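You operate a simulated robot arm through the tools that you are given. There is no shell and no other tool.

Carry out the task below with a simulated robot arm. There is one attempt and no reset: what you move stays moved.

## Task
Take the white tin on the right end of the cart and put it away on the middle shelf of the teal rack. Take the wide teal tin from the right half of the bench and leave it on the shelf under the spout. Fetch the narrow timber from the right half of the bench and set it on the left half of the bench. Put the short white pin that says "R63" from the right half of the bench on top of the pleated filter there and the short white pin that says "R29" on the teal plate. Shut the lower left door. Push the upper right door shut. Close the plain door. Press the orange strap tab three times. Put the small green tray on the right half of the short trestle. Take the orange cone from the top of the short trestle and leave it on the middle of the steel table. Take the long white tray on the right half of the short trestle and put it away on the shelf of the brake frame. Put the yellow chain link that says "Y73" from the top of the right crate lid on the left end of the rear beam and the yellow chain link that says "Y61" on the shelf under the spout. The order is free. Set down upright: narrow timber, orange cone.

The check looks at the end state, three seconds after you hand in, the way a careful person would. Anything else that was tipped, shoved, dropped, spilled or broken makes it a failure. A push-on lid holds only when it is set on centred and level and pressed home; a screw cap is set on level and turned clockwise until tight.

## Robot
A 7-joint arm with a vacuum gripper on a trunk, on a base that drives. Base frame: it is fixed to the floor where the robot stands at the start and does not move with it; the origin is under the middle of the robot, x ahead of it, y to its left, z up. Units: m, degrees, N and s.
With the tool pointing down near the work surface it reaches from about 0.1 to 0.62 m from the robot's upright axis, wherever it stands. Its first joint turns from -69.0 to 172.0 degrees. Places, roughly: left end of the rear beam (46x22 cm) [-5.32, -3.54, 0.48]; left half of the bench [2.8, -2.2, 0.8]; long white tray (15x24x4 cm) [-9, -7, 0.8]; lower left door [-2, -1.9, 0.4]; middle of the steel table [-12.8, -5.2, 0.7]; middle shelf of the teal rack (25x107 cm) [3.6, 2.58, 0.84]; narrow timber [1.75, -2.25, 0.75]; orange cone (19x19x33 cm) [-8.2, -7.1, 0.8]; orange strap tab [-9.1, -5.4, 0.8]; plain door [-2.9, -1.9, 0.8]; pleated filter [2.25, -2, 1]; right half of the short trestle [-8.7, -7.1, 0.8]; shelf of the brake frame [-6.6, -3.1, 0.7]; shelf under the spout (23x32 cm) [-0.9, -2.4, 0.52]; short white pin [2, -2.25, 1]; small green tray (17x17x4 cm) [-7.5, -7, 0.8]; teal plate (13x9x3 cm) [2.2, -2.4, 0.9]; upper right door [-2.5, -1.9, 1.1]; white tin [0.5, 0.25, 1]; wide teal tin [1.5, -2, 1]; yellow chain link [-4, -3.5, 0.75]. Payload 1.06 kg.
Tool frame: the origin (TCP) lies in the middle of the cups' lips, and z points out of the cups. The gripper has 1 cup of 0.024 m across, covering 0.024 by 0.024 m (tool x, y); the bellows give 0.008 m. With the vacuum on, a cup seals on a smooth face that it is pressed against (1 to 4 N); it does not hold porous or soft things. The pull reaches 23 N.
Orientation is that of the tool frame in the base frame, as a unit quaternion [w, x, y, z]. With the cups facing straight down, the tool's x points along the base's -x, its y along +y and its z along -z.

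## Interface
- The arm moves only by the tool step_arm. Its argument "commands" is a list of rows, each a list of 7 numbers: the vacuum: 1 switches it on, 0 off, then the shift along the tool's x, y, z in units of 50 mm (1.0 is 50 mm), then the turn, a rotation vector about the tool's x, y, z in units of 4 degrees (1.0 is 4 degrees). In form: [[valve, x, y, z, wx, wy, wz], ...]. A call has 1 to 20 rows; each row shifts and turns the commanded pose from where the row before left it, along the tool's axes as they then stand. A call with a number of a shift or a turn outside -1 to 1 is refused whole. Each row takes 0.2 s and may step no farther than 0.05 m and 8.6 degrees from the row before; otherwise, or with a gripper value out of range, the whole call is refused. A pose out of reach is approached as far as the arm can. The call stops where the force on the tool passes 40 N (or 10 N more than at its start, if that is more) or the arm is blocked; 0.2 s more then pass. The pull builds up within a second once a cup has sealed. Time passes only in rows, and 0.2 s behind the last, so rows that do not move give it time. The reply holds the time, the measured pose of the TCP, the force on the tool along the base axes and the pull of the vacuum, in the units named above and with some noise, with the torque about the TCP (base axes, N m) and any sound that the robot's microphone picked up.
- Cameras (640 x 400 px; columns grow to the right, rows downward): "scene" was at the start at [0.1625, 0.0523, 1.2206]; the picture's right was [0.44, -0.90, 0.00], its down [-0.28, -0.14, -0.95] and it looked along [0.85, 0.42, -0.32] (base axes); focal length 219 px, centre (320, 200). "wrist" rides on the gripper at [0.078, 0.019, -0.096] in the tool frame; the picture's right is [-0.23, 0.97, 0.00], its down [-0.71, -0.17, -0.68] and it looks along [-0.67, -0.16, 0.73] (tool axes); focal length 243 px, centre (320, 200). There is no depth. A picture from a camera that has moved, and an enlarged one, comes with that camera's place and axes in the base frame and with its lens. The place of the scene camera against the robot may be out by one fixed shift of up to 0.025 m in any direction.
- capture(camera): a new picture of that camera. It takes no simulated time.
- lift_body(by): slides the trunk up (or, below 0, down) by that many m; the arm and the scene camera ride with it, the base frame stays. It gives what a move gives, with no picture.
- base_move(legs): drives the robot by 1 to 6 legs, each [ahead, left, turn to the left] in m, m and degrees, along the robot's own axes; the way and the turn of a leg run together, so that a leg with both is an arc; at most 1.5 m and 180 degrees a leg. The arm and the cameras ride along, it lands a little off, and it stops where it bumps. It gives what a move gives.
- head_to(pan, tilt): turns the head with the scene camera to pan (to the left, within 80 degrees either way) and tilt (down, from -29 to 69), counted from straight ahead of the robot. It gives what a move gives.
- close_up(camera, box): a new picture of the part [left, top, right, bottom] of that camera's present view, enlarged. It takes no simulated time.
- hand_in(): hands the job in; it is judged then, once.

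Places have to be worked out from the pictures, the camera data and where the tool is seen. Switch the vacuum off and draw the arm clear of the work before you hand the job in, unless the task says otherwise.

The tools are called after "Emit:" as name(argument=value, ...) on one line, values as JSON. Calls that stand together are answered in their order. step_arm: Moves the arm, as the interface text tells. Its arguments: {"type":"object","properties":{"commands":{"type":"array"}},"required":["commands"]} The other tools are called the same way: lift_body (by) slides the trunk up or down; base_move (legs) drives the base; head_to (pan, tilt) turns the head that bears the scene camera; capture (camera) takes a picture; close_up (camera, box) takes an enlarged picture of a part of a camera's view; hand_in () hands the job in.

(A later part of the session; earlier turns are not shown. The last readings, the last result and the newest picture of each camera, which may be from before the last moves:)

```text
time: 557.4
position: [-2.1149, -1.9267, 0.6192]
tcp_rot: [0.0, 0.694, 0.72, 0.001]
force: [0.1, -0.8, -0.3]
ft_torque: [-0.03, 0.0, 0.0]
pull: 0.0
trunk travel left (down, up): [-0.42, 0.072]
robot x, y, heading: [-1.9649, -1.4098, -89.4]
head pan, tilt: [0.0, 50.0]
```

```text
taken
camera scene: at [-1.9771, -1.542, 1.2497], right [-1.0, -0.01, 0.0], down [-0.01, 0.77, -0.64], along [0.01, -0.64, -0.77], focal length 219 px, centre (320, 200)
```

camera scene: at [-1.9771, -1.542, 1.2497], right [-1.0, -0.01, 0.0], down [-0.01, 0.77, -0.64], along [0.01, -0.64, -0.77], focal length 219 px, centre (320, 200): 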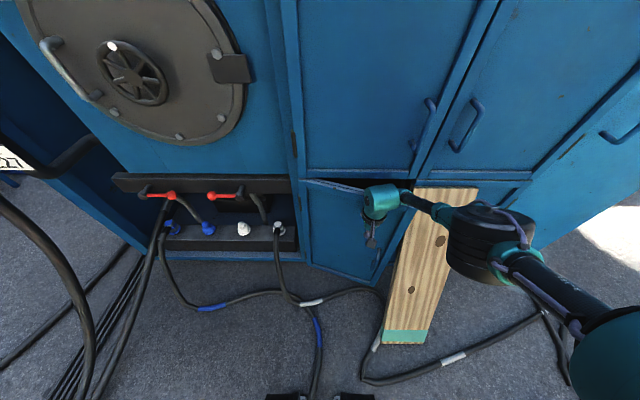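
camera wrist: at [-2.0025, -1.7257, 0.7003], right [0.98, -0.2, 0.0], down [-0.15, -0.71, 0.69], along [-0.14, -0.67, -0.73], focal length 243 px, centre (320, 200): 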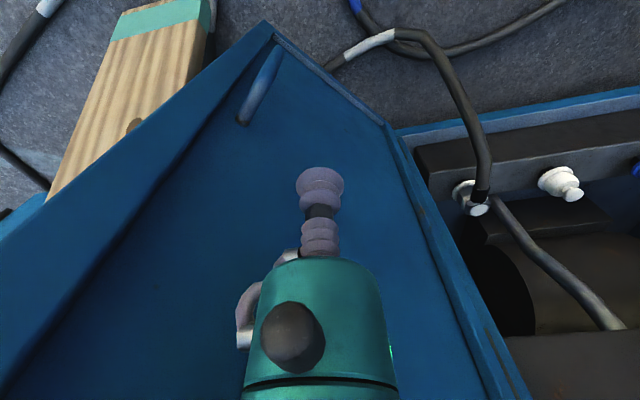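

The forearm is getting close above the plank's top, so I'll back off slightly, raise 3 cm, and finish the push with the gripper's narrower part.

Emit:
step_arm(commands=[[0, 0.2, 0, -0.3, 0, 0, 0], [0, 0, 0, -0.4, 0, 0, 0], [0, -0.3, -0.1, 0, 0, 0, 0], [0, -0.3, -0.1, 0, 0, 0, 0], [0, -0.3, -0.05, 0, 0, 0, 0], [0, 0, 0, 0, 0, 0, 0]])

Emit:
capture(camera="scene")

Emit:
capture(camera="wrist")

```text
time: 558.8
position: [-2.1268, -1.9575, 0.6565]
tcp_rot: [0.001, 0.696, 0.718, -0.002]
force: [0.5, 0.4, -0.6]
ft_torque: [-0.04, 0.04, 0.0]
pull: 0.1
out of reach, approached as far as the arm can: row 5
trunk travel left (down, up): [-0.42, 0.072]
robot x, y, heading: [-1.9713, -1.4134, -89.1]
head pan, tilt: [0.0, 50.0]
```

```text
taken
camera scene: at [-1.977, -1.5421, 1.2497], right [-1.0, -0.01, 0.0], down [-0.01, 0.77, -0.64], along [0.01, -0.64, -0.77], focal length 219 px, centre (320, 200)
```

scene: 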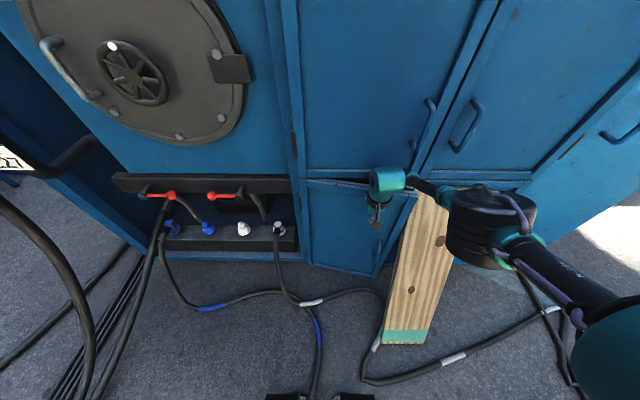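

```text
taken
camera wrist: at [-2.1087, -1.8779, 0.7538], right [0.98, -0.2, 0.0], down [-0.15, -0.71, 0.69], along [-0.14, -0.67, -0.73], focal length 243 px, centre (320, 200)
```

wrist: 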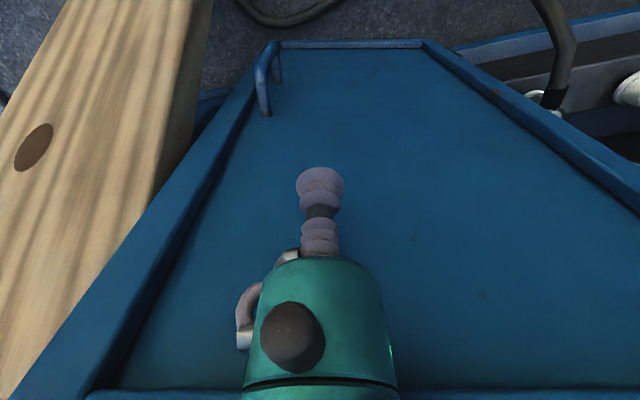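

Reach limit again with ~5° left. I'll retract 4 cm, move the base 7 cm closer, and finish with the arm.

Emit:
step_arm(commands=[[0, 0.8, 0, 0, 0, 0, 0], [0, 0.6, 0, 0, 0, 0, 0], [0, 0, 0, 0, 0, 0, 0]])

Emit:
base_move(legs=[[0.06, 0, -0.5]])

Emit:
step_arm(commands=[[0, -0.3, 0, 0, 0, 0, 0], [0, -0.3, 0, 0, 0, 0, 0], [0, -0.3, 0, 0, 0, 0, 0], [0, 0, 0, 0, 0, 0, 0]])

Emit:
capture(camera="scene")

Emit:
capture(camera="wrist")

```text
time: 559.6
position: [-2.1272, -1.8884, 0.6569]
tcp_rot: [0.0, 0.694, 0.72, 0.0]
force: [-0.1, 0.3, 0.0]
ft_torque: [0.0, 0.0, 0.02]
pull: 0.1
trunk travel left (down, up): [-0.42, 0.072]
robot x, y, heading: [-1.9678, -1.4141, -89.3]
head pan, tilt: [0.0, 50.0]
```

```text
time: 560.6
position: [-2.1322, -1.947, 0.6555]
tcp_rot: [0.0, 0.699, 0.715, 0.0]
force: [0.4, 0.4, 0.2]
ft_torque: [0.0, 0.02, -0.02]
pull: 0.0
trunk travel left (down, up): [-0.42, 0.072]
robot x, y, heading: [-1.9658, -1.4689, -89.7]
head pan, tilt: [0.0, 50.0]
```

```text
time: 561.6
position: [-2.1312, -1.9911, 0.6572]
tcp_rot: [0.0, 0.698, 0.716, 0.0]
force: [-1.1, -0.1, -0.7]
ft_torque: [0.03, -0.01, 0.04]
pull: 0.1
trunk travel left (down, up): [-0.42, 0.072]
robot x, y, heading: [-1.9657, -1.47, -90.0]
head pan, tilt: [0.0, 50.0]
```

```text
taken
camera scene: at [-1.9781, -1.6016, 1.2497], right [-1.0, 0.0, 0.0], down [0.0, 0.77, -0.64], along [0.0, -0.64, -0.77], focal length 219 px, centre (320, 200)
```

scene: 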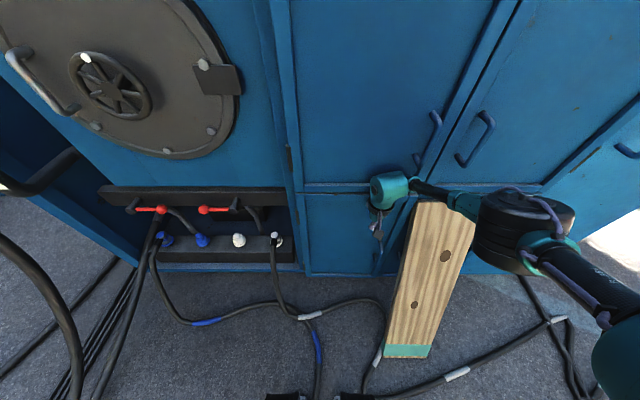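

```text
taken
camera wrist: at [-2.1138, -1.912, 0.7533], right [0.98, -0.21, 0.0], down [-0.15, -0.71, 0.69], along [-0.14, -0.67, -0.73], focal length 243 px, centre (320, 200)
```

wrist: 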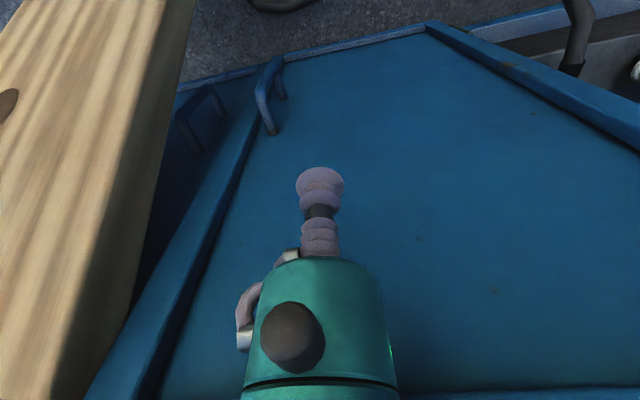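

Nearly flush. A last bit of push.

Emit:
step_arm(commands=[[0, -0.15, 0, 0, 0, 0, 0], [0, -0.15, 0, 0, 0, 0, 0], [0, 0, 0, 0, 0, 0, 0]])

Emit:
close_up(camera="scene", box=[270, 140, 480, 300])

```text
time: 562.4
position: [-2.1299, -2.0024, 0.6557]
tcp_rot: [0.0, 0.698, 0.716, 0.001]
force: [0.0, 0.6, -0.2]
ft_torque: [0.02, 0.03, 0.01]
pull: 0.1
trunk travel left (down, up): [-0.42, 0.072]
robot x, y, heading: [-1.9694, -1.4713, -89.9]
head pan, tilt: [0.0, 50.0]
```

```text
2.50 times, centred on (375, 220) of scene
camera zoom: at [-1.9774, -1.5978, 1.2499], right [-1.0, 0.0, 0.0], down [0.0, 0.76, -0.65], along [0.0, -0.65, -0.76], focal length 546 px, centre (182, 150)
```

zoom: 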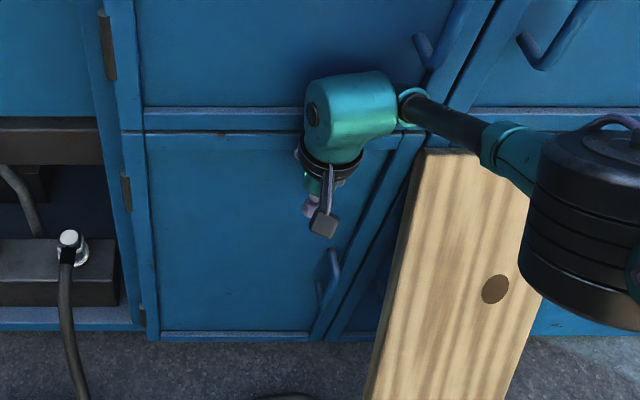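

The lower-left door is flush with its frame and the plank is untouched. Retracting and backing away for a check picture.

Emit:
step_arm(commands=[[0, 0.5, 0, 0, 0, 0, 0], [0, 0.8, 0, 0, 0, 0, 0], [0, 0.8, 0, 0, 0, 0, 0], [0, 0.8, 0, -0.3, 0, 0, 0], [0, 0.6, 0, -0.9, 0, 0, 0], [0, 0, 0, -0.9, 0, 0, 0], [0, 0, 0, -0.9, 0, 0, 0], [0, 0, 0, -0.9, 0, 0, 0], [0, 0, 0, -0.9, 0, 0, 0], [0, 0, 0, 0, 0, 0, 0]])

Emit:
base_move(legs=[[-0.7, 0, 0]])

Emit:
head_to(pan=-15, tilt=20)

Emit:
capture(camera="scene")

Emit:
head_to(pan=-75, tilt=15)

Emit:
capture(camera="scene")

```text
refused: row 5 steps farther than a row can; nothing moved
```

```text
time: 566.2
position: [-2.1302, -1.3125, 0.6554]
tcp_rot: [0.0, 0.694, 0.72, -0.001]
force: [0.3, -0.5, -0.2]
ft_torque: [0.01, 0.01, 0.01]
pull: 0.0
trunk travel left (down, up): [-0.42, 0.072]
robot x, y, heading: [-1.9694, -0.776, -89.0]
head pan, tilt: [0.0, 50.0]
```

```text
time: 567.1
position: [-2.1308, -1.3133, 0.656]
tcp_rot: [0.0, 0.695, 0.719, -0.001]
force: [0.2, 0.0, -0.6]
ft_torque: [0.04, -0.01, 0.03]
pull: 0.1
trunk travel left (down, up): [-0.42, 0.072]
robot x, y, heading: [-1.9728, -0.7794, -89.3]
head pan, tilt: [-15.0, 20.0]
```

```text
taken
camera scene: at [-2.0055, -0.9206, 1.2952], right [-0.97, 0.25, 0.0], down [0.08, 0.33, -0.94], along [-0.23, -0.91, -0.34], focal length 219 px, centre (320, 200)
```

scene: 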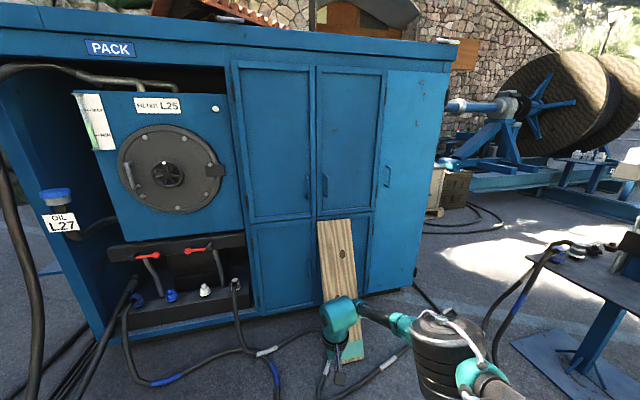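

```text
time: 568.4
position: [-2.1299, -1.3145, 0.6568]
tcp_rot: [-0.001, 0.694, 0.72, 0.0]
force: [0.9, 0.0, 0.4]
ft_torque: [0.01, -0.05, 0.04]
pull: 0.0
trunk travel left (down, up): [-0.42, 0.072]
robot x, y, heading: [-1.9705, -0.7804, -89.2]
head pan, tilt: [-75.0, 15.0]
```

```text
taken
camera scene: at [-2.0725, -0.8557, 1.3034], right [-0.27, 0.96, 0.0], down [0.25, 0.07, -0.97], along [-0.93, -0.26, -0.26], focal length 219 px, centre (320, 200)
```

scene: 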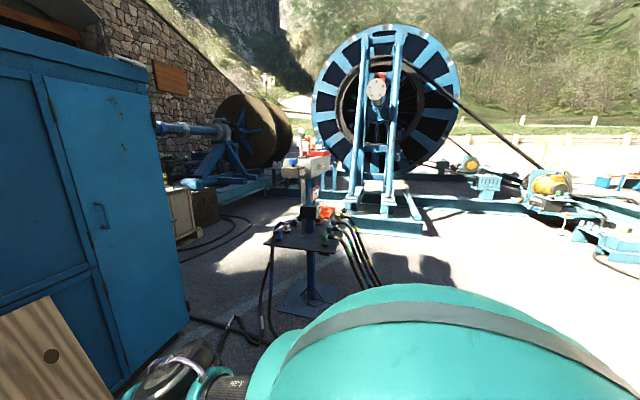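

All five cabinet doors are closed and the plank still leans as before. (The arm retract was refused, but backing the base off achieved the same.) Next the chain links on the crates further west; I'll tuck the arm and drive around the control table.

Emit:
step_arm(commands=[[0, 0.5, 0, -0.7, 0, 0, 0], [0, 0.5, 0.2, -0.8, 0, 0, 0], [0, 0.5, 0.3, -0.7, 0, 0, 0], [0, 0.5, 0.3, -0.7, 0, 0, 0], [0, 0.5, 0.3, -0.7, 0, 0, 0], [0, 0.5, 0.3, -0.7, 0, 0, 0], [0, 0.5, 0.3, -0.7, 0, 0, 0], [0, 0, 0.3, -0.8, 0, 0, 0], [0, 0, 0, -0.9, 0, 0, 0], [0, 0, 0, -0.8, 0, 0, 0], [0, 0, 0, 0, 0, 0, 0]])

Emit:
base_move(legs=[[-0.45, 0, -0.8], [0, -1.2, 0], [0, -1.2, 0]])

Emit:
head_to(pan=0, tilt=15)

Emit:
capture(camera="scene")

```text
time: 570.8
position: [-2.035, -1.1333, 1.0329]
tcp_rot: [-0.001, 0.695, 0.719, -0.001]
force: [-0.7, -0.2, 0.2]
ft_torque: [-0.01, 0.01, -0.01]
pull: 0.1
trunk travel left (down, up): [-0.42, 0.072]
robot x, y, heading: [-1.9716, -0.7773, -89.2]
head pan, tilt: [-75.0, 15.0]
```

```text
time: 580.6
position: [-2.8853, -0.6738, 1.0307]
tcp_rot: [0.0, 0.706, 0.708, -0.001]
force: [-0.1, 0.5, -0.1]
ft_torque: [-0.03, 0.03, 0.02]
pull: 0.1
trunk travel left (down, up): [-0.42, 0.072]
robot x, y, heading: [-2.8105, -0.3197, -91.3]
head pan, tilt: [-75.0, 15.0]
stopped in leg 2: the robot was blocked; the commanded pose is now the measured one
```

```text
time: 582.1
position: [-2.8848, -0.6734, 1.0314]
tcp_rot: [0.001, 0.707, 0.708, 0.0]
force: [0.3, -0.7, 0.0]
ft_torque: [-0.03, -0.02, 0.01]
pull: 0.1
trunk travel left (down, up): [-0.42, 0.072]
robot x, y, heading: [-2.8112, -0.3201, -91.2]
head pan, tilt: [0.0, 15.0]
```

```text
taken
camera scene: at [-2.8249, -0.4652, 1.3034], right [-1.0, 0.02, 0.0], down [0.01, 0.26, -0.97], along [-0.02, -0.97, -0.26], focal length 219 px, centre (320, 200)
```

scene: 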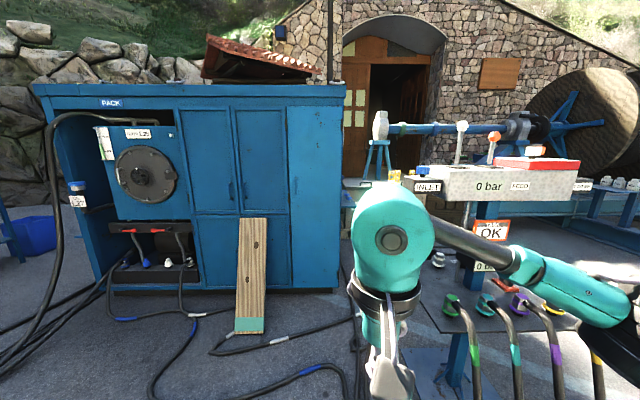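

I was blocked at x=-2.81 — the console's hoses reach out toward me here. I'll check the right side before moving again.

Emit:
head_to(pan=-50, tilt=35)

Emit:
capture(camera="scene")

Emit:
head_to(pan=-80, tilt=30)

Emit:
capture(camera="scene")

```text
time: 583.2
position: [-2.8847, -0.6734, 1.0322]
tcp_rot: [0.0, 0.707, 0.708, 0.0]
force: [-0.1, -0.1, 0.5]
ft_torque: [0.03, -0.02, 0.03]
pull: 0.0
trunk travel left (down, up): [-0.42, 0.072]
robot x, y, heading: [-2.8057, -0.3183, -91.0]
head pan, tilt: [-50.0, 35.0]
```

```text
taken
camera scene: at [-2.8915, -0.4271, 1.2714], right [-0.63, 0.78, 0.0], down [0.45, 0.36, -0.82], along [-0.64, -0.51, -0.57], focal length 219 px, centre (320, 200)
```

scene: 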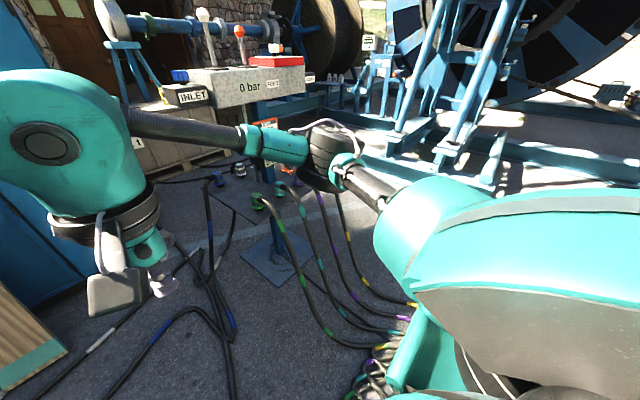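

```text
time: 584.2
position: [-2.8839, -0.6727, 1.0316]
tcp_rot: [0.001, 0.706, 0.708, 0.0]
force: [0.4, -0.1, 0.0]
ft_torque: [0.01, -0.01, 0.0]
pull: 0.2
trunk travel left (down, up): [-0.42, 0.072]
robot x, y, heading: [-2.8089, -0.3174, -91.3]
head pan, tilt: [-80.0, 30.0]
```

```text
taken
camera scene: at [-2.9123, -0.3857, 1.2792], right [-0.15, 0.99, 0.0], down [0.49, 0.08, -0.87], along [-0.86, -0.13, -0.5], focal length 219 px, centre (320, 200)
```

scene: 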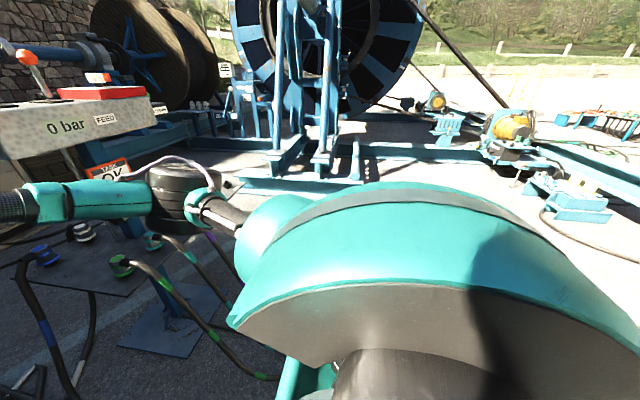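

The elbow/hose bundle in front of the console is what I bumped; nothing visible has shifted. I'll step back east, then go well north before heading west.

Emit:
base_move(legs=[[0, 0.15, 1.2], [-0.9, 0, 0]])

Emit:
head_to(pan=-45, tilt=30)

Emit:
capture(camera="scene")

Emit:
head_to(pan=-80, tilt=20)

Emit:
capture(camera="scene")

```text
time: 590.5
position: [-2.7239, 0.2291, 1.0328]
tcp_rot: [0.0, 0.703, 0.711, -0.001]
force: [-0.2, 0.4, 1.1]
ft_torque: [-0.03, 0.04, 0.0]
pull: 0.1
trunk travel left (down, up): [-0.42, 0.072]
robot x, y, heading: [-2.6522, 0.583, -91.0]
head pan, tilt: [-80.0, 30.0]
```

```text
time: 591.5
position: [-2.7254, 0.2281, 1.0311]
tcp_rot: [0.002, 0.703, 0.711, 0.0]
force: [-0.3, 0.7, 0.3]
ft_torque: [-0.01, 0.01, -0.02]
pull: 0.1
trunk travel left (down, up): [-0.42, 0.072]
robot x, y, heading: [-2.6525, 0.5881, -90.9]
head pan, tilt: [-45.0, 30.0]
```

```text
taken
camera scene: at [-2.7299, 0.4675, 1.2792], right [-0.7, 0.72, 0.0], down [0.36, 0.35, -0.87], along [-0.62, -0.6, -0.5], focal length 219 px, centre (320, 200)
```

scene: 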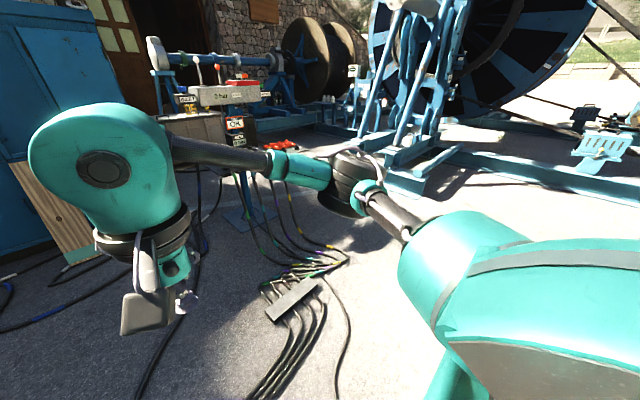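

```text
time: 592.5
position: [-2.7252, 0.228, 1.0305]
tcp_rot: [0.001, 0.704, 0.711, 0.0]
force: [0.4, 0.8, 0.1]
ft_torque: [0.0, 0.03, 0.0]
pull: 0.1
trunk travel left (down, up): [-0.42, 0.072]
robot x, y, heading: [-2.6516, 0.5844, -90.8]
head pan, tilt: [-80.0, 20.0]
```

```text
taken
camera scene: at [-2.757, 0.5155, 1.2952], right [-0.16, 0.99, 0.0], down [0.34, 0.06, -0.94], along [-0.93, -0.15, -0.34], focal length 219 px, centre (320, 200)
```

scene: 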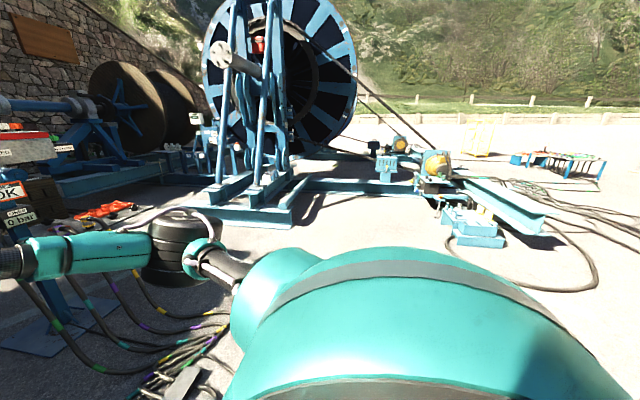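

The block was the hose clamp bar on the floor at about (-3.24,-0.30). I'll pass well north of it and go down the corridor at x≈-4.3 between the console and the reel machine.

Emit:
base_move(legs=[[0, -0.85, 0.8], [0, -0.82, 0]])

Emit:
head_to(pan=0, tilt=25)

Emit:
capture(camera="scene")

```text
time: 607.4
position: [-4.3683, 0.23, 1.0316]
tcp_rot: [0.001, 0.699, 0.715, -0.001]
force: [0.0, 0.7, 1.3]
ft_torque: [0.01, -0.02, 0.0]
pull: 0.1
trunk travel left (down, up): [-0.42, 0.072]
robot x, y, heading: [-4.2992, 0.5832, -89.8]
head pan, tilt: [-80.0, 20.0]
```

```text
time: 608.9
position: [-4.3684, 0.2291, 1.032]
tcp_rot: [0.0, 0.698, 0.716, 0.0]
force: [-0.1, -0.1, 1.0]
ft_torque: [-0.01, 0.01, -0.01]
pull: 0.0
trunk travel left (down, up): [-0.42, 0.072]
robot x, y, heading: [-4.3041, 0.5853, -89.9]
head pan, tilt: [0.0, 25.0]
```

```text
taken
camera scene: at [-4.3133, 0.4407, 1.2872], right [-1.0, 0.0, 0.0], down [0.0, 0.42, -0.91], along [0.0, -0.91, -0.42], focal length 219 px, centre (320, 200)
```

scene: 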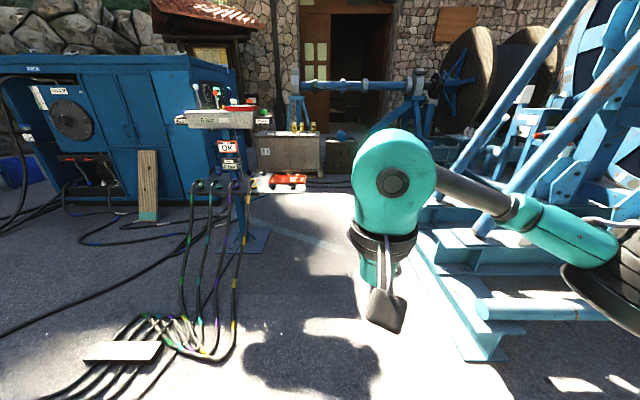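

The corridor is open: console box ends at x≈-3.82 and the reel frame starts at x≈-5.1. Driving south through it.

Emit:
base_move(legs=[[1.0, -0.1, 0], [1.0, 0, 0], [0.7, 0, 0]])

Emit:
head_to(pan=0, tilt=20)

Emit:
capture(camera="scene")

Emit:
head_to(pan=-50, tilt=20)

Emit:
capture(camera="scene")

```text
time: 622.3
position: [-4.4375, -2.461, 1.031]
tcp_rot: [0.0, 0.697, 0.717, 0.0]
force: [0.6, -0.1, -0.1]
ft_torque: [0.03, -0.02, -0.01]
pull: 0.0
trunk travel left (down, up): [-0.42, 0.072]
robot x, y, heading: [-4.3707, -2.1063, -89.6]
head pan, tilt: [0.0, 25.0]
```

```text
time: 623.0
position: [-4.4377, -2.4624, 1.0308]
tcp_rot: [0.001, 0.698, 0.716, -0.001]
force: [0.7, -0.2, -0.4]
ft_torque: [0.01, 0.01, -0.01]
pull: 0.1
trunk travel left (down, up): [-0.42, 0.072]
robot x, y, heading: [-4.3714, -2.1039, -90.0]
head pan, tilt: [0.0, 20.0]
```

```text
taken
camera scene: at [-4.3829, -2.2518, 1.2952], right [-1.0, 0.0, 0.0], down [0.0, 0.34, -0.94], along [0.0, -0.94, -0.34], focal length 219 px, centre (320, 200)
```

scene: 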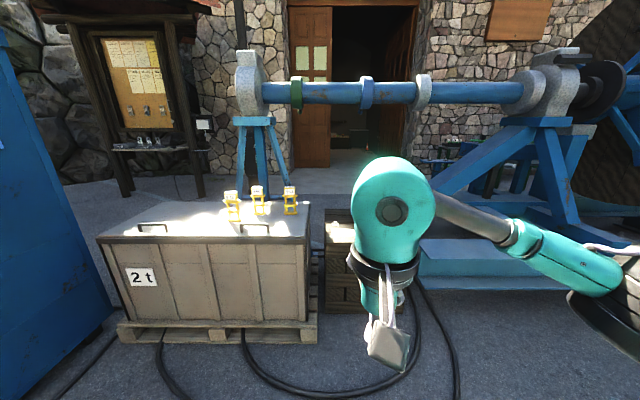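

```text
time: 624.2
position: [-4.4378, -2.4621, 1.0313]
tcp_rot: [0.0, 0.698, 0.716, -0.001]
force: [-0.5, 0.2, -0.8]
ft_torque: [0.0, 0.0, 0.0]
pull: 0.0
trunk travel left (down, up): [-0.42, 0.072]
robot x, y, heading: [-4.3728, -2.1036, -89.9]
head pan, tilt: [-50.0, 20.0]
```

```text
taken
camera scene: at [-4.4544, -2.2189, 1.2953], right [-0.65, 0.76, 0.0], down [0.26, 0.22, -0.94], along [-0.72, -0.61, -0.34], focal length 219 px, centre (320, 200)
```

scene: 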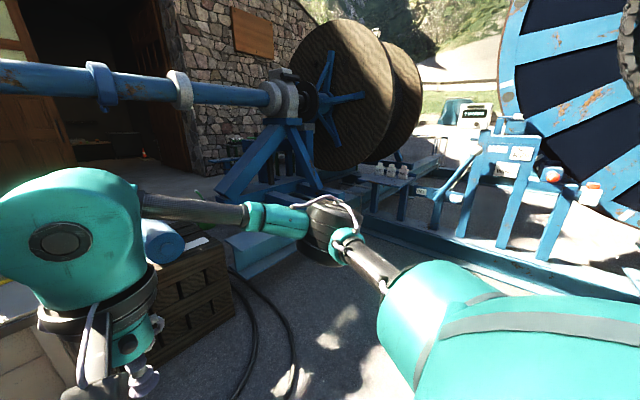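

Emit:
head_to(pan=10, tilt=25)

Emit:
close_up(camera="scene", box=[180, 140, 400, 260])

Emit:
capture(camera="wrist")

```text
time: 625.5
position: [-4.4377, -2.4629, 1.0303]
tcp_rot: [0.001, 0.697, 0.717, -0.001]
force: [0.2, 0.2, -1.0]
ft_torque: [0.03, 0.03, -0.01]
pull: 0.0
trunk travel left (down, up): [-0.42, 0.072]
robot x, y, heading: [-4.3711, -2.1043, -89.6]
head pan, tilt: [10.0, 25.0]
```

```text
2.91 times, centred on (290, 200) of scene
camera zoom: at [-4.367, -2.2494, 1.2872], right [-0.98, -0.18, 0.0], down [-0.07, 0.42, -0.91], along [0.16, -0.89, -0.42], focal length 636 px, centre (407, 200)
```

zoom: 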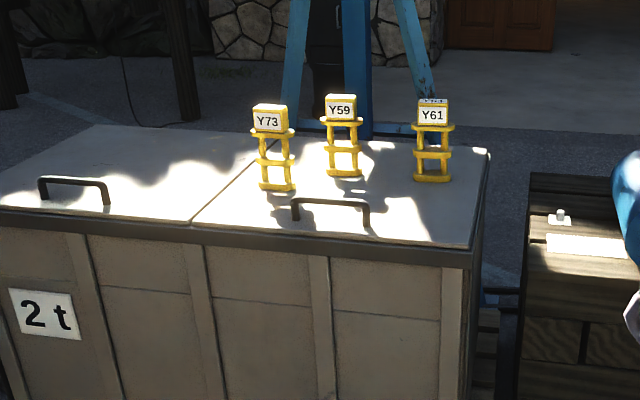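

```text
taken
camera wrist: at [-4.42, -2.3826, 1.1285], right [0.98, -0.21, 0.0], down [-0.15, -0.71, 0.69], along [-0.14, -0.67, -0.73], focal length 243 px, centre (320, 200)
```

wrist: 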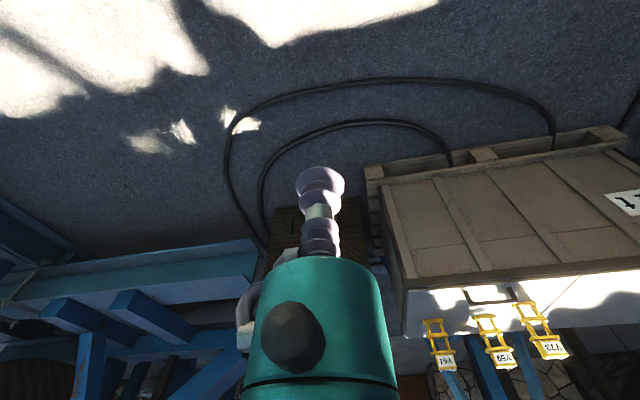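

Three yellow links (Y73, Y59, Y61) stand on the right lid of the crate. Y61 is at about (-4.23,-3.27), top ≈0.96. I'll take Y61 to the spout shelf first. Driving up to the crate.

Emit:
base_move(legs=[[0.6, 0.12, 0]])

Emit:
head_to(pan=0, tilt=40)

Emit:
capture(camera="scene")

Emit:
capture(camera="wrist")

```text
time: 628.9
position: [-4.3075, -3.0584, 1.0313]
tcp_rot: [0.0, 0.696, 0.718, 0.0]
force: [-0.6, -0.9, -0.4]
ft_torque: [0.01, 0.03, 0.03]
pull: 0.1
trunk travel left (down, up): [-0.42, 0.072]
robot x, y, heading: [-4.2442, -2.698, -89.7]
head pan, tilt: [10.0, 25.0]
```

```text
time: 629.7
position: [-4.3072, -3.0593, 1.0312]
tcp_rot: [0.001, 0.696, 0.718, 0.0]
force: [-0.6, -0.4, -0.2]
ft_torque: [0.0, 0.01, -0.03]
pull: 0.1
trunk travel left (down, up): [-0.42, 0.072]
robot x, y, heading: [-4.2449, -2.7046, -89.2]
head pan, tilt: [0.0, 40.0]
```

```text
taken
camera scene: at [-4.2533, -2.8403, 1.2639], right [-1.0, -0.01, 0.0], down [-0.01, 0.64, -0.77], along [0.01, -0.77, -0.64], focal length 219 px, centre (320, 200)
```

scene: 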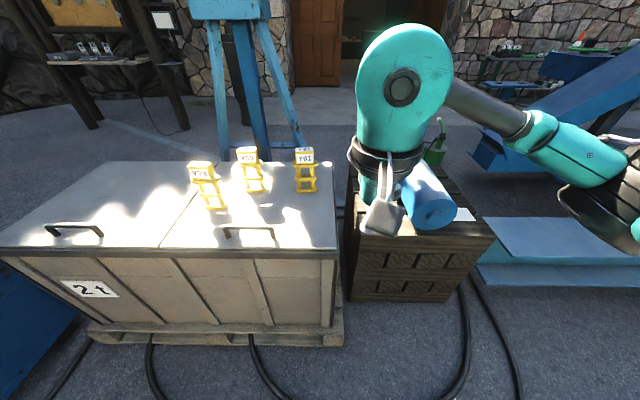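

```text
taken
camera wrist: at [-4.2895, -2.9795, 1.1285], right [0.98, -0.2, 0.0], down [-0.15, -0.71, 0.69], along [-0.14, -0.67, -0.73], focal length 243 px, centre (320, 200)
```

wrist: 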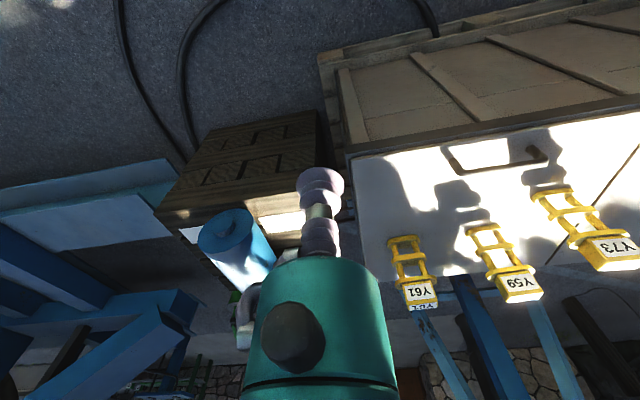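

Both cameras now agree on Y61 at (-4.205,-3.387), crate front at y≈-3.18. I'll raise the trunk slightly for elbow clearance over the things on the dark crate and move 0.2 m closer.

Emit:
lift_body(by=0.04)

Emit:
base_move(legs=[[0.19, 0.08, -0.5]])

Emit:
capture(camera="scene")

Emit:
capture(camera="wrist")

```text
time: 630.5
position: [-4.3072, -3.0578, 1.0708]
tcp_rot: [0.0, 0.695, 0.719, 0.0]
force: [0.2, 0.4, 0.2]
ft_torque: [0.03, -0.02, -0.03]
pull: 0.1
trunk travel left (down, up): [-0.46, 0.032]
robot x, y, heading: [-4.2432, -2.701, -89.6]
head pan, tilt: [0.0, 40.0]
```

```text
time: 632.1
position: [-4.2267, -3.2497, 1.0712]
tcp_rot: [0.0, 0.696, 0.718, -0.001]
force: [0.1, 0.7, 0.2]
ft_torque: [0.01, -0.01, 0.02]
pull: 0.1
trunk travel left (down, up): [-0.46, 0.032]
robot x, y, heading: [-4.1615, -2.8926, -89.7]
head pan, tilt: [0.0, 40.0]
```

```text
taken
camera scene: at [-4.1721, -3.0024, 1.3108], right [-1.0, -0.01, 0.0], down [0.0, 0.64, -0.77], along [0.01, -0.77, -0.64], focal length 219 px, centre (320, 200)
```

scene: 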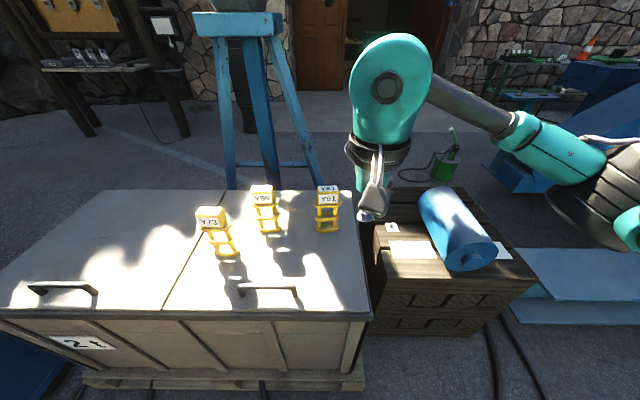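

```text
taken
camera wrist: at [-4.2085, -3.17, 1.1683], right [0.98, -0.21, 0.0], down [-0.15, -0.71, 0.69], along [-0.14, -0.67, -0.73], focal length 243 px, centre (320, 200)
```

wrist: 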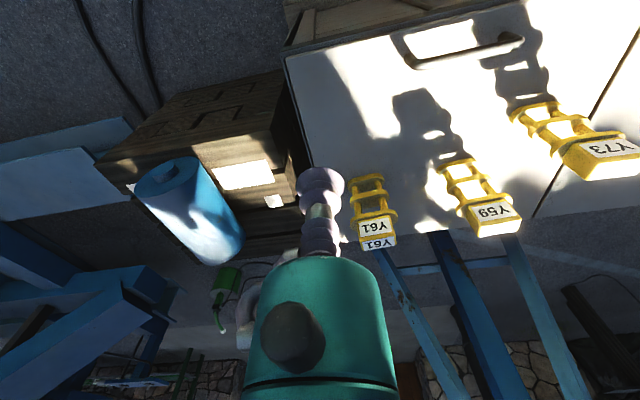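

Triangulating again, Y61's top is really at about (-4.18,-3.56, 0.89) and the crate top at z≈0.76, front edge y≈-3.24. I'll move 9 cm closer and lower the trunk slightly for reach.

Emit:
lift_body(by=-0.05)

Emit:
base_move(legs=[[0.08, -0.02, 0]])

Emit:
step_arm(commands=[[0, -0.5, 0.4, 0, 0, 0, 0], [0, -0.5, 0.4, 0, 0, 0, 0], [0, -0.5, 0.2, 0, 0, 0, 0], [0, -0.5, 0, 0, 0, 0, 0], [0, 0, 0, 0, 0, 0, 0]])

Emit:
capture(camera="wrist")

Emit:
capture(camera="scene")

```text
time: 633.0
position: [-4.2257, -3.2486, 1.0208]
tcp_rot: [0.001, 0.697, 0.717, 0.0]
force: [-0.7, -0.2, -0.4]
ft_torque: [0.0, -0.03, 0.03]
pull: 0.1
trunk travel left (down, up): [-0.41, 0.082]
robot x, y, heading: [-4.1639, -2.8924, -89.8]
head pan, tilt: [0.0, 40.0]
```

```text
time: 634.1
position: [-4.2458, -3.328, 1.0217]
tcp_rot: [0.0, 0.697, 0.717, 0.0]
force: [-0.1, 0.1, 0.1]
ft_torque: [0.02, 0.01, -0.03]
pull: 0.0
trunk travel left (down, up): [-0.41, 0.082]
robot x, y, heading: [-4.1824, -2.9744, -89.5]
head pan, tilt: [0.0, 40.0]
```

```text
time: 635.3
position: [-4.1959, -3.4268, 1.0224]
tcp_rot: [0.001, 0.697, 0.717, 0.0]
force: [-0.4, -0.3, 0.5]
ft_torque: [-0.02, -0.01, 0.0]
pull: 0.0
trunk travel left (down, up): [-0.41, 0.082]
robot x, y, heading: [-4.1784, -2.9686, -89.6]
head pan, tilt: [0.0, 40.0]
```

```text
taken
camera wrist: at [-4.1779, -3.3471, 1.1193], right [0.98, -0.21, 0.0], down [-0.15, -0.71, 0.69], along [-0.14, -0.67, -0.73], focal length 243 px, centre (320, 200)
```

wrist: 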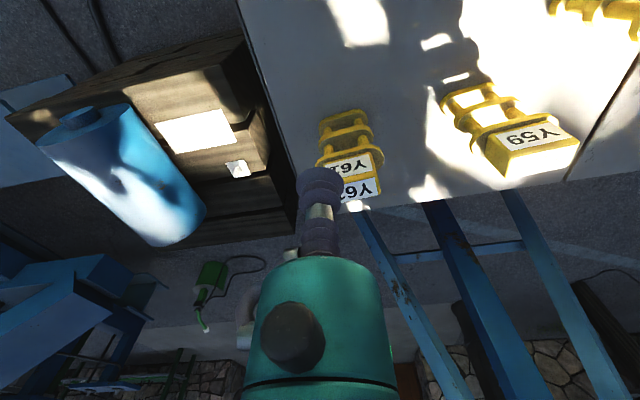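

```text
taken
camera scene: at [-4.1918, -3.1149, 1.2521], right [-1.0, -0.01, 0.0], down [0.0, 0.64, -0.77], along [0.01, -0.77, -0.64], focal length 219 px, centre (320, 200)
```

scene: 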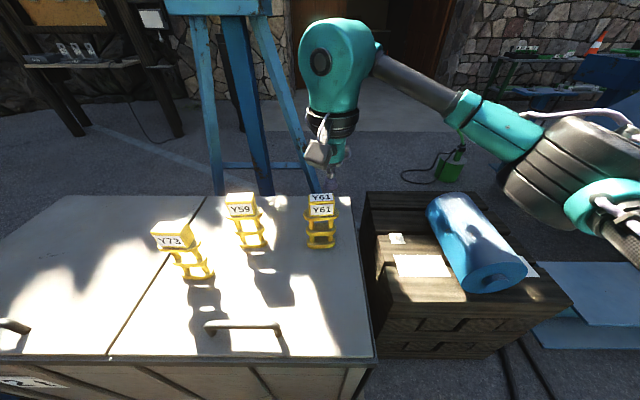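

Y61's top is at about (-4.173,-3.532,0.909). Moving over it at z≈0.96.

Emit:
step_arm(commands=[[0, -0.7, 0.14, 0.3, 0, 0, 0], [0, -0.7, 0.14, 0.4, 0, 0, 0], [1, -0.7, 0.14, 0.4, 0, 0, 0], [1, 0, 0, 0, 0, 0, 0]])

Emit:
capture(camera="wrist")

Emit:
capture(camera="scene")

```text
time: 636.3
position: [-4.166, -3.53, 0.9653]
tcp_rot: [0.001, 0.697, 0.717, 0.0]
force: [0.6, -0.2, -0.9]
ft_torque: [-0.02, -0.03, -0.01]
pull: 0.0
trunk travel left (down, up): [-0.41, 0.082]
robot x, y, heading: [-4.1827, -2.9731, -89.7]
head pan, tilt: [0.0, 40.0]
```

```text
taken
camera wrist: at [-4.1484, -3.4506, 1.0625], right [0.98, -0.21, 0.0], down [-0.15, -0.71, 0.69], along [-0.14, -0.67, -0.73], focal length 243 px, centre (320, 200)
```

wrist: 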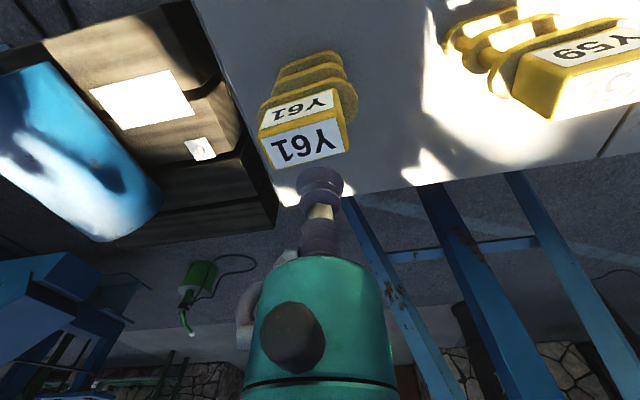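

```text
taken
camera scene: at [-4.1919, -3.1148, 1.2521], right [-1.0, -0.01, 0.0], down [0.0, 0.64, -0.77], along [0.01, -0.77, -0.64], focal length 219 px, centre (320, 200)
```

scene: 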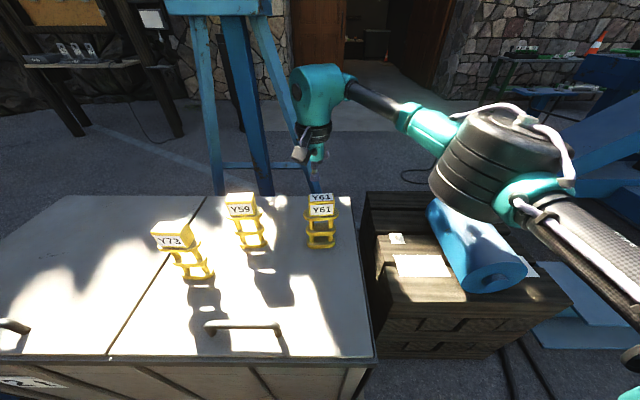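

Emit:
step_arm(commands=[[1, -0.1, -0.24, 0.3, 0, 0, 0], [1, 0, 0, 0.3, 0, 0, 0], [1, 0, 0, 0.1, 0, 0, 0], [1, 0, 0, 0, 0, 0, 0]])

Emit:
capture(camera="wrist")

```text
time: 637.3
position: [-4.1809, -3.5363, 0.931]
tcp_rot: [0.0, 0.697, 0.717, 0.0]
force: [0.5, -0.3, -0.1]
ft_torque: [0.0, -0.02, 0.0]
pull: 0.0
trunk travel left (down, up): [-0.41, 0.082]
robot x, y, heading: [-4.1823, -2.9723, -89.7]
head pan, tilt: [0.0, 40.0]
```

```text
taken
camera wrist: at [-4.1643, -3.4567, 1.028], right [0.98, -0.21, 0.0], down [-0.15, -0.71, 0.69], along [-0.14, -0.67, -0.73], focal length 243 px, centre (320, 200)
```

wrist: 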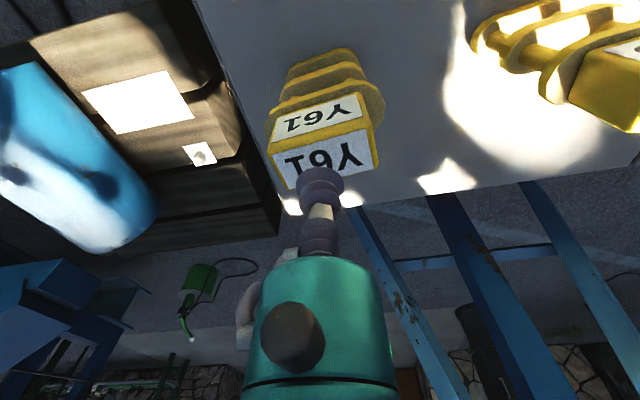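

Well centred. Lowering to seal.

Emit:
step_arm(commands=[[1, 0, 0.06, 0.15, 0, 0, 0], [1, 0, 0, 0.1, 0, 0, 0], [1, 0, 0, 0.08, 0, 0, 0], [1, 0, 0, 0, 0, 0, 0]])

```text
time: 638.3
position: [-4.1785, -3.5357, 0.9144]
tcp_rot: [0.0, 0.697, 0.717, 0.001]
force: [0.6, 0.4, 0.2]
ft_torque: [0.01, 0.01, 0.03]
pull: 0.1
trunk travel left (down, up): [-0.41, 0.082]
robot x, y, heading: [-4.1862, -2.971, -89.8]
head pan, tilt: [0.0, 40.0]
```

Emit:
step_arm(commands=[[1, 0, 0, 0.06, 0, 0, 0], [1, 0, 0, 0.06, 0, 0, 0], [1, 0, 0, 0.05, 0, 0, 0], [1, 0, 0, 0, 0, 0, 0]])

```text
time: 639.3
position: [-4.1789, -3.5357, 0.9048]
tcp_rot: [0.0, 0.697, 0.717, 0.0]
force: [1.2, 0.6, -0.9]
ft_torque: [0.03, 0.0, 0.01]
pull: 22.6
trunk travel left (down, up): [-0.41, 0.082]
robot x, y, heading: [-4.1807, -2.9706, -89.6]
head pan, tilt: [0.0, 40.0]
```

Sealed. Lifting slowly and checking.

Emit:
step_arm(commands=[[1, 0, 0, -0.2, 0, 0, 0], [1, 0, 0, -0.4, 0, 0, 0], [1, 0, 0, -0.4, 0, 0, 0], [1, 0, 0, -0.4, 0, 0, 0], [1, 0, 0, -0.4, 0, 0, 0], [1, 0, 0, 0, 0, 0, 0]])

Emit:
capture(camera="scene")

Emit:
capture(camera="wrist")

```text
time: 640.7
position: [-4.1783, -3.5357, 0.9974]
tcp_rot: [0.0, 0.696, 0.718, 0.0]
force: [-1.0, 0.6, -4.2]
ft_torque: [0.0, -0.01, 0.02]
pull: 22.9
trunk travel left (down, up): [-0.41, 0.082]
robot x, y, heading: [-4.1838, -2.9728, -89.5]
head pan, tilt: [0.0, 40.0]
```

```text
taken
camera scene: at [-4.1918, -3.1153, 1.252], right [-1.0, -0.01, 0.0], down [0.0, 0.64, -0.77], along [0.01, -0.77, -0.64], focal length 219 px, centre (320, 200)
```

scene: 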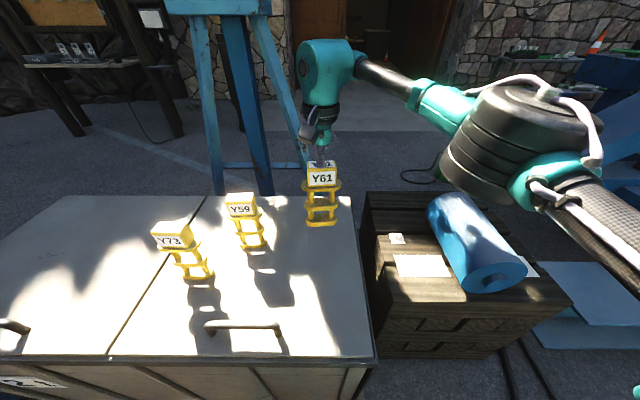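

```text
taken
camera wrist: at [-4.1611, -3.4567, 1.0948], right [0.98, -0.21, 0.0], down [-0.15, -0.71, 0.69], along [-0.14, -0.67, -0.73], focal length 243 px, centre (320, 200)
```

wrist: 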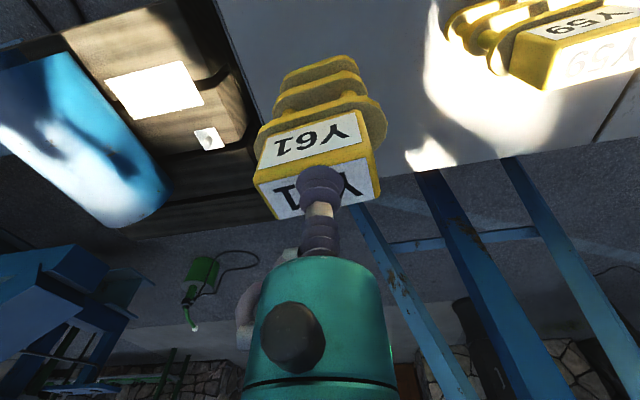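

Y61 is up (~0.4 kg). I'll retract it, and retrace the route back north and around to the spout shelf.

Emit:
step_arm(commands=[[1, 0.3, 0, -0.3, 0, 0, 0], [1, 0.7, 0, -0.4, 0, 0, 0], [1, 0.8, 0, -0.4, 0, 0, 0], [1, 0.8, 0, 0, 0, 0, 0], [1, 0.8, 0, 0, 0, 0, 0], [1, 0.6, 0, 0, 0, 0, 0], [1, 0, 0, 0, 0, 0, 0]])

Emit:
base_move(legs=[[-0.6, 0, 0], [-1.0, -0.2, 0], [-1.0, 0, 0], [-1.0, 0, 0]])

Emit:
capture(camera="wrist")

```text
time: 642.3
position: [-4.1845, -3.3347, 1.0504]
tcp_rot: [0.0, 0.697, 0.717, 0.0]
force: [0.5, 0.1, -4.1]
ft_torque: [0.07, -0.03, 0.03]
pull: 23.0
trunk travel left (down, up): [-0.41, 0.082]
robot x, y, heading: [-4.1817, -2.9696, -89.6]
head pan, tilt: [0.0, 40.0]
```

```text
time: 660.5
position: [-4.3627, 0.3375, 1.0516]
tcp_rot: [0.0, 0.722, 0.692, 0.0]
force: [-0.1, 0.2, -4.2]
ft_torque: [0.01, 0.0, -0.02]
pull: 23.4
trunk travel left (down, up): [-0.41, 0.082]
robot x, y, heading: [-4.3335, 0.7026, -94.2]
head pan, tilt: [0.0, 40.0]
```

```text
taken
camera wrist: at [-4.3391, 0.4161, 1.1488], right [0.96, -0.28, 0.0], down [-0.2, -0.7, 0.69], along [-0.19, -0.66, -0.73], focal length 243 px, centre (320, 200)
```

wrist: 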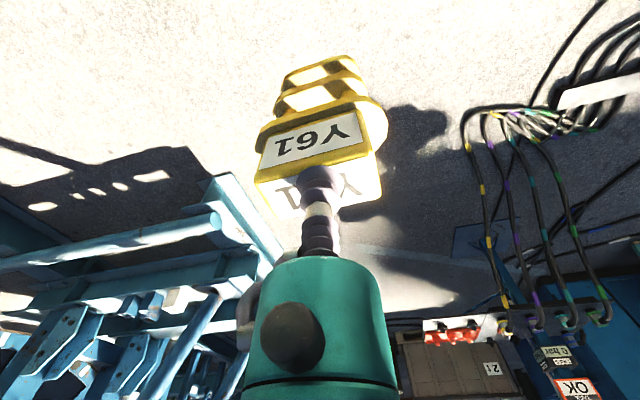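

Held well. Now east along y≈0.65.

Emit:
base_move(legs=[[0, 1.3, 4.2], [0, 1.4, 0], [0, 1.35, 0]])

Emit:
head_to(pan=0, tilt=25)

Emit:
capture(camera="scene")

```text
time: 696.1
position: [-0.2474, 0.2828, 1.0521]
tcp_rot: [0.0, 0.698, 0.716, 0.0]
force: [-0.5, 0.1, -4.4]
ft_torque: [0.0, 0.0, 0.0]
pull: 22.7
trunk travel left (down, up): [-0.41, 0.082]
robot x, y, heading: [-0.2444, 0.6489, -89.8]
head pan, tilt: [0.0, 40.0]
```

```text
time: 696.9
position: [-0.2486, 0.2827, 1.0508]
tcp_rot: [0.0, 0.698, 0.716, 0.0]
force: [0.3, -0.4, -4.4]
ft_torque: [0.04, 0.02, -0.02]
pull: 23.1
trunk travel left (down, up): [-0.41, 0.082]
robot x, y, heading: [-0.2437, 0.6472, -89.8]
head pan, tilt: [0.0, 25.0]
```

```text
taken
camera scene: at [-0.2559, 0.4963, 1.2753], right [-1.0, 0.0, 0.0], down [0.0, 0.42, -0.91], along [0.0, -0.91, -0.42], focal length 219 px, centre (320, 200)
```

scene: 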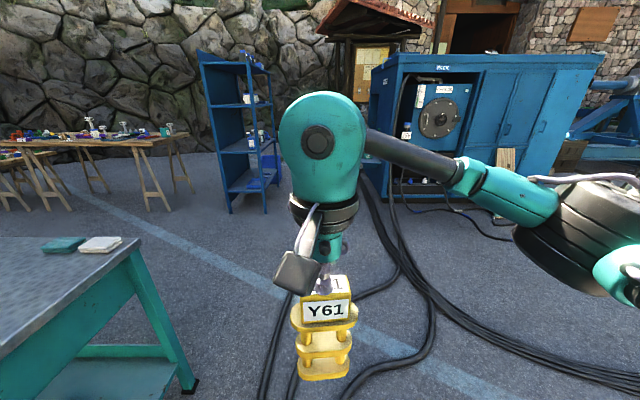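

Clear. Forward past the cart's west end, then turn to face the spout shelf.

Emit:
base_move(legs=[[0.85, 0, 0], [0.8, 0, 0], [0, 0, -90], [0, 0.7, 0], [0, 0.63, 0]])

Emit:
head_to(pan=0, tilt=40)

Emit:
capture(camera="scene")

```text
time: 720.7
position: [-0.5875, -2.2941, 1.0519]
tcp_rot: [0.0, 1.0, 0.019, 0.0]
force: [0.6, 0.3, -4.7]
ft_torque: [0.01, -0.02, 0.02]
pull: 23.0
trunk travel left (down, up): [-0.41, 0.082]
robot x, y, heading: [-0.2228, -2.2931, -178.9]
head pan, tilt: [0.0, 25.0]
```

```text
time: 721.5
position: [-0.5886, -2.2927, 1.0515]
tcp_rot: [0.0, 1.0, 0.02, 0.0]
force: [-0.1, 0.8, -4.0]
ft_torque: [-0.03, -0.03, 0.01]
pull: 23.2
trunk travel left (down, up): [-0.41, 0.082]
robot x, y, heading: [-0.224, -2.2892, -179.0]
head pan, tilt: [0.0, 40.0]
```

```text
taken
camera scene: at [-0.3903, -2.2833, 1.2521], right [-0.02, 1.0, 0.0], down [0.64, 0.01, -0.77], along [-0.77, -0.01, -0.64], focal length 219 px, centre (320, 200)
```

scene: 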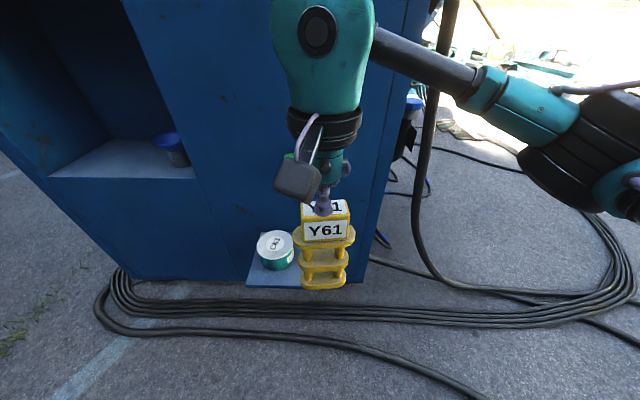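

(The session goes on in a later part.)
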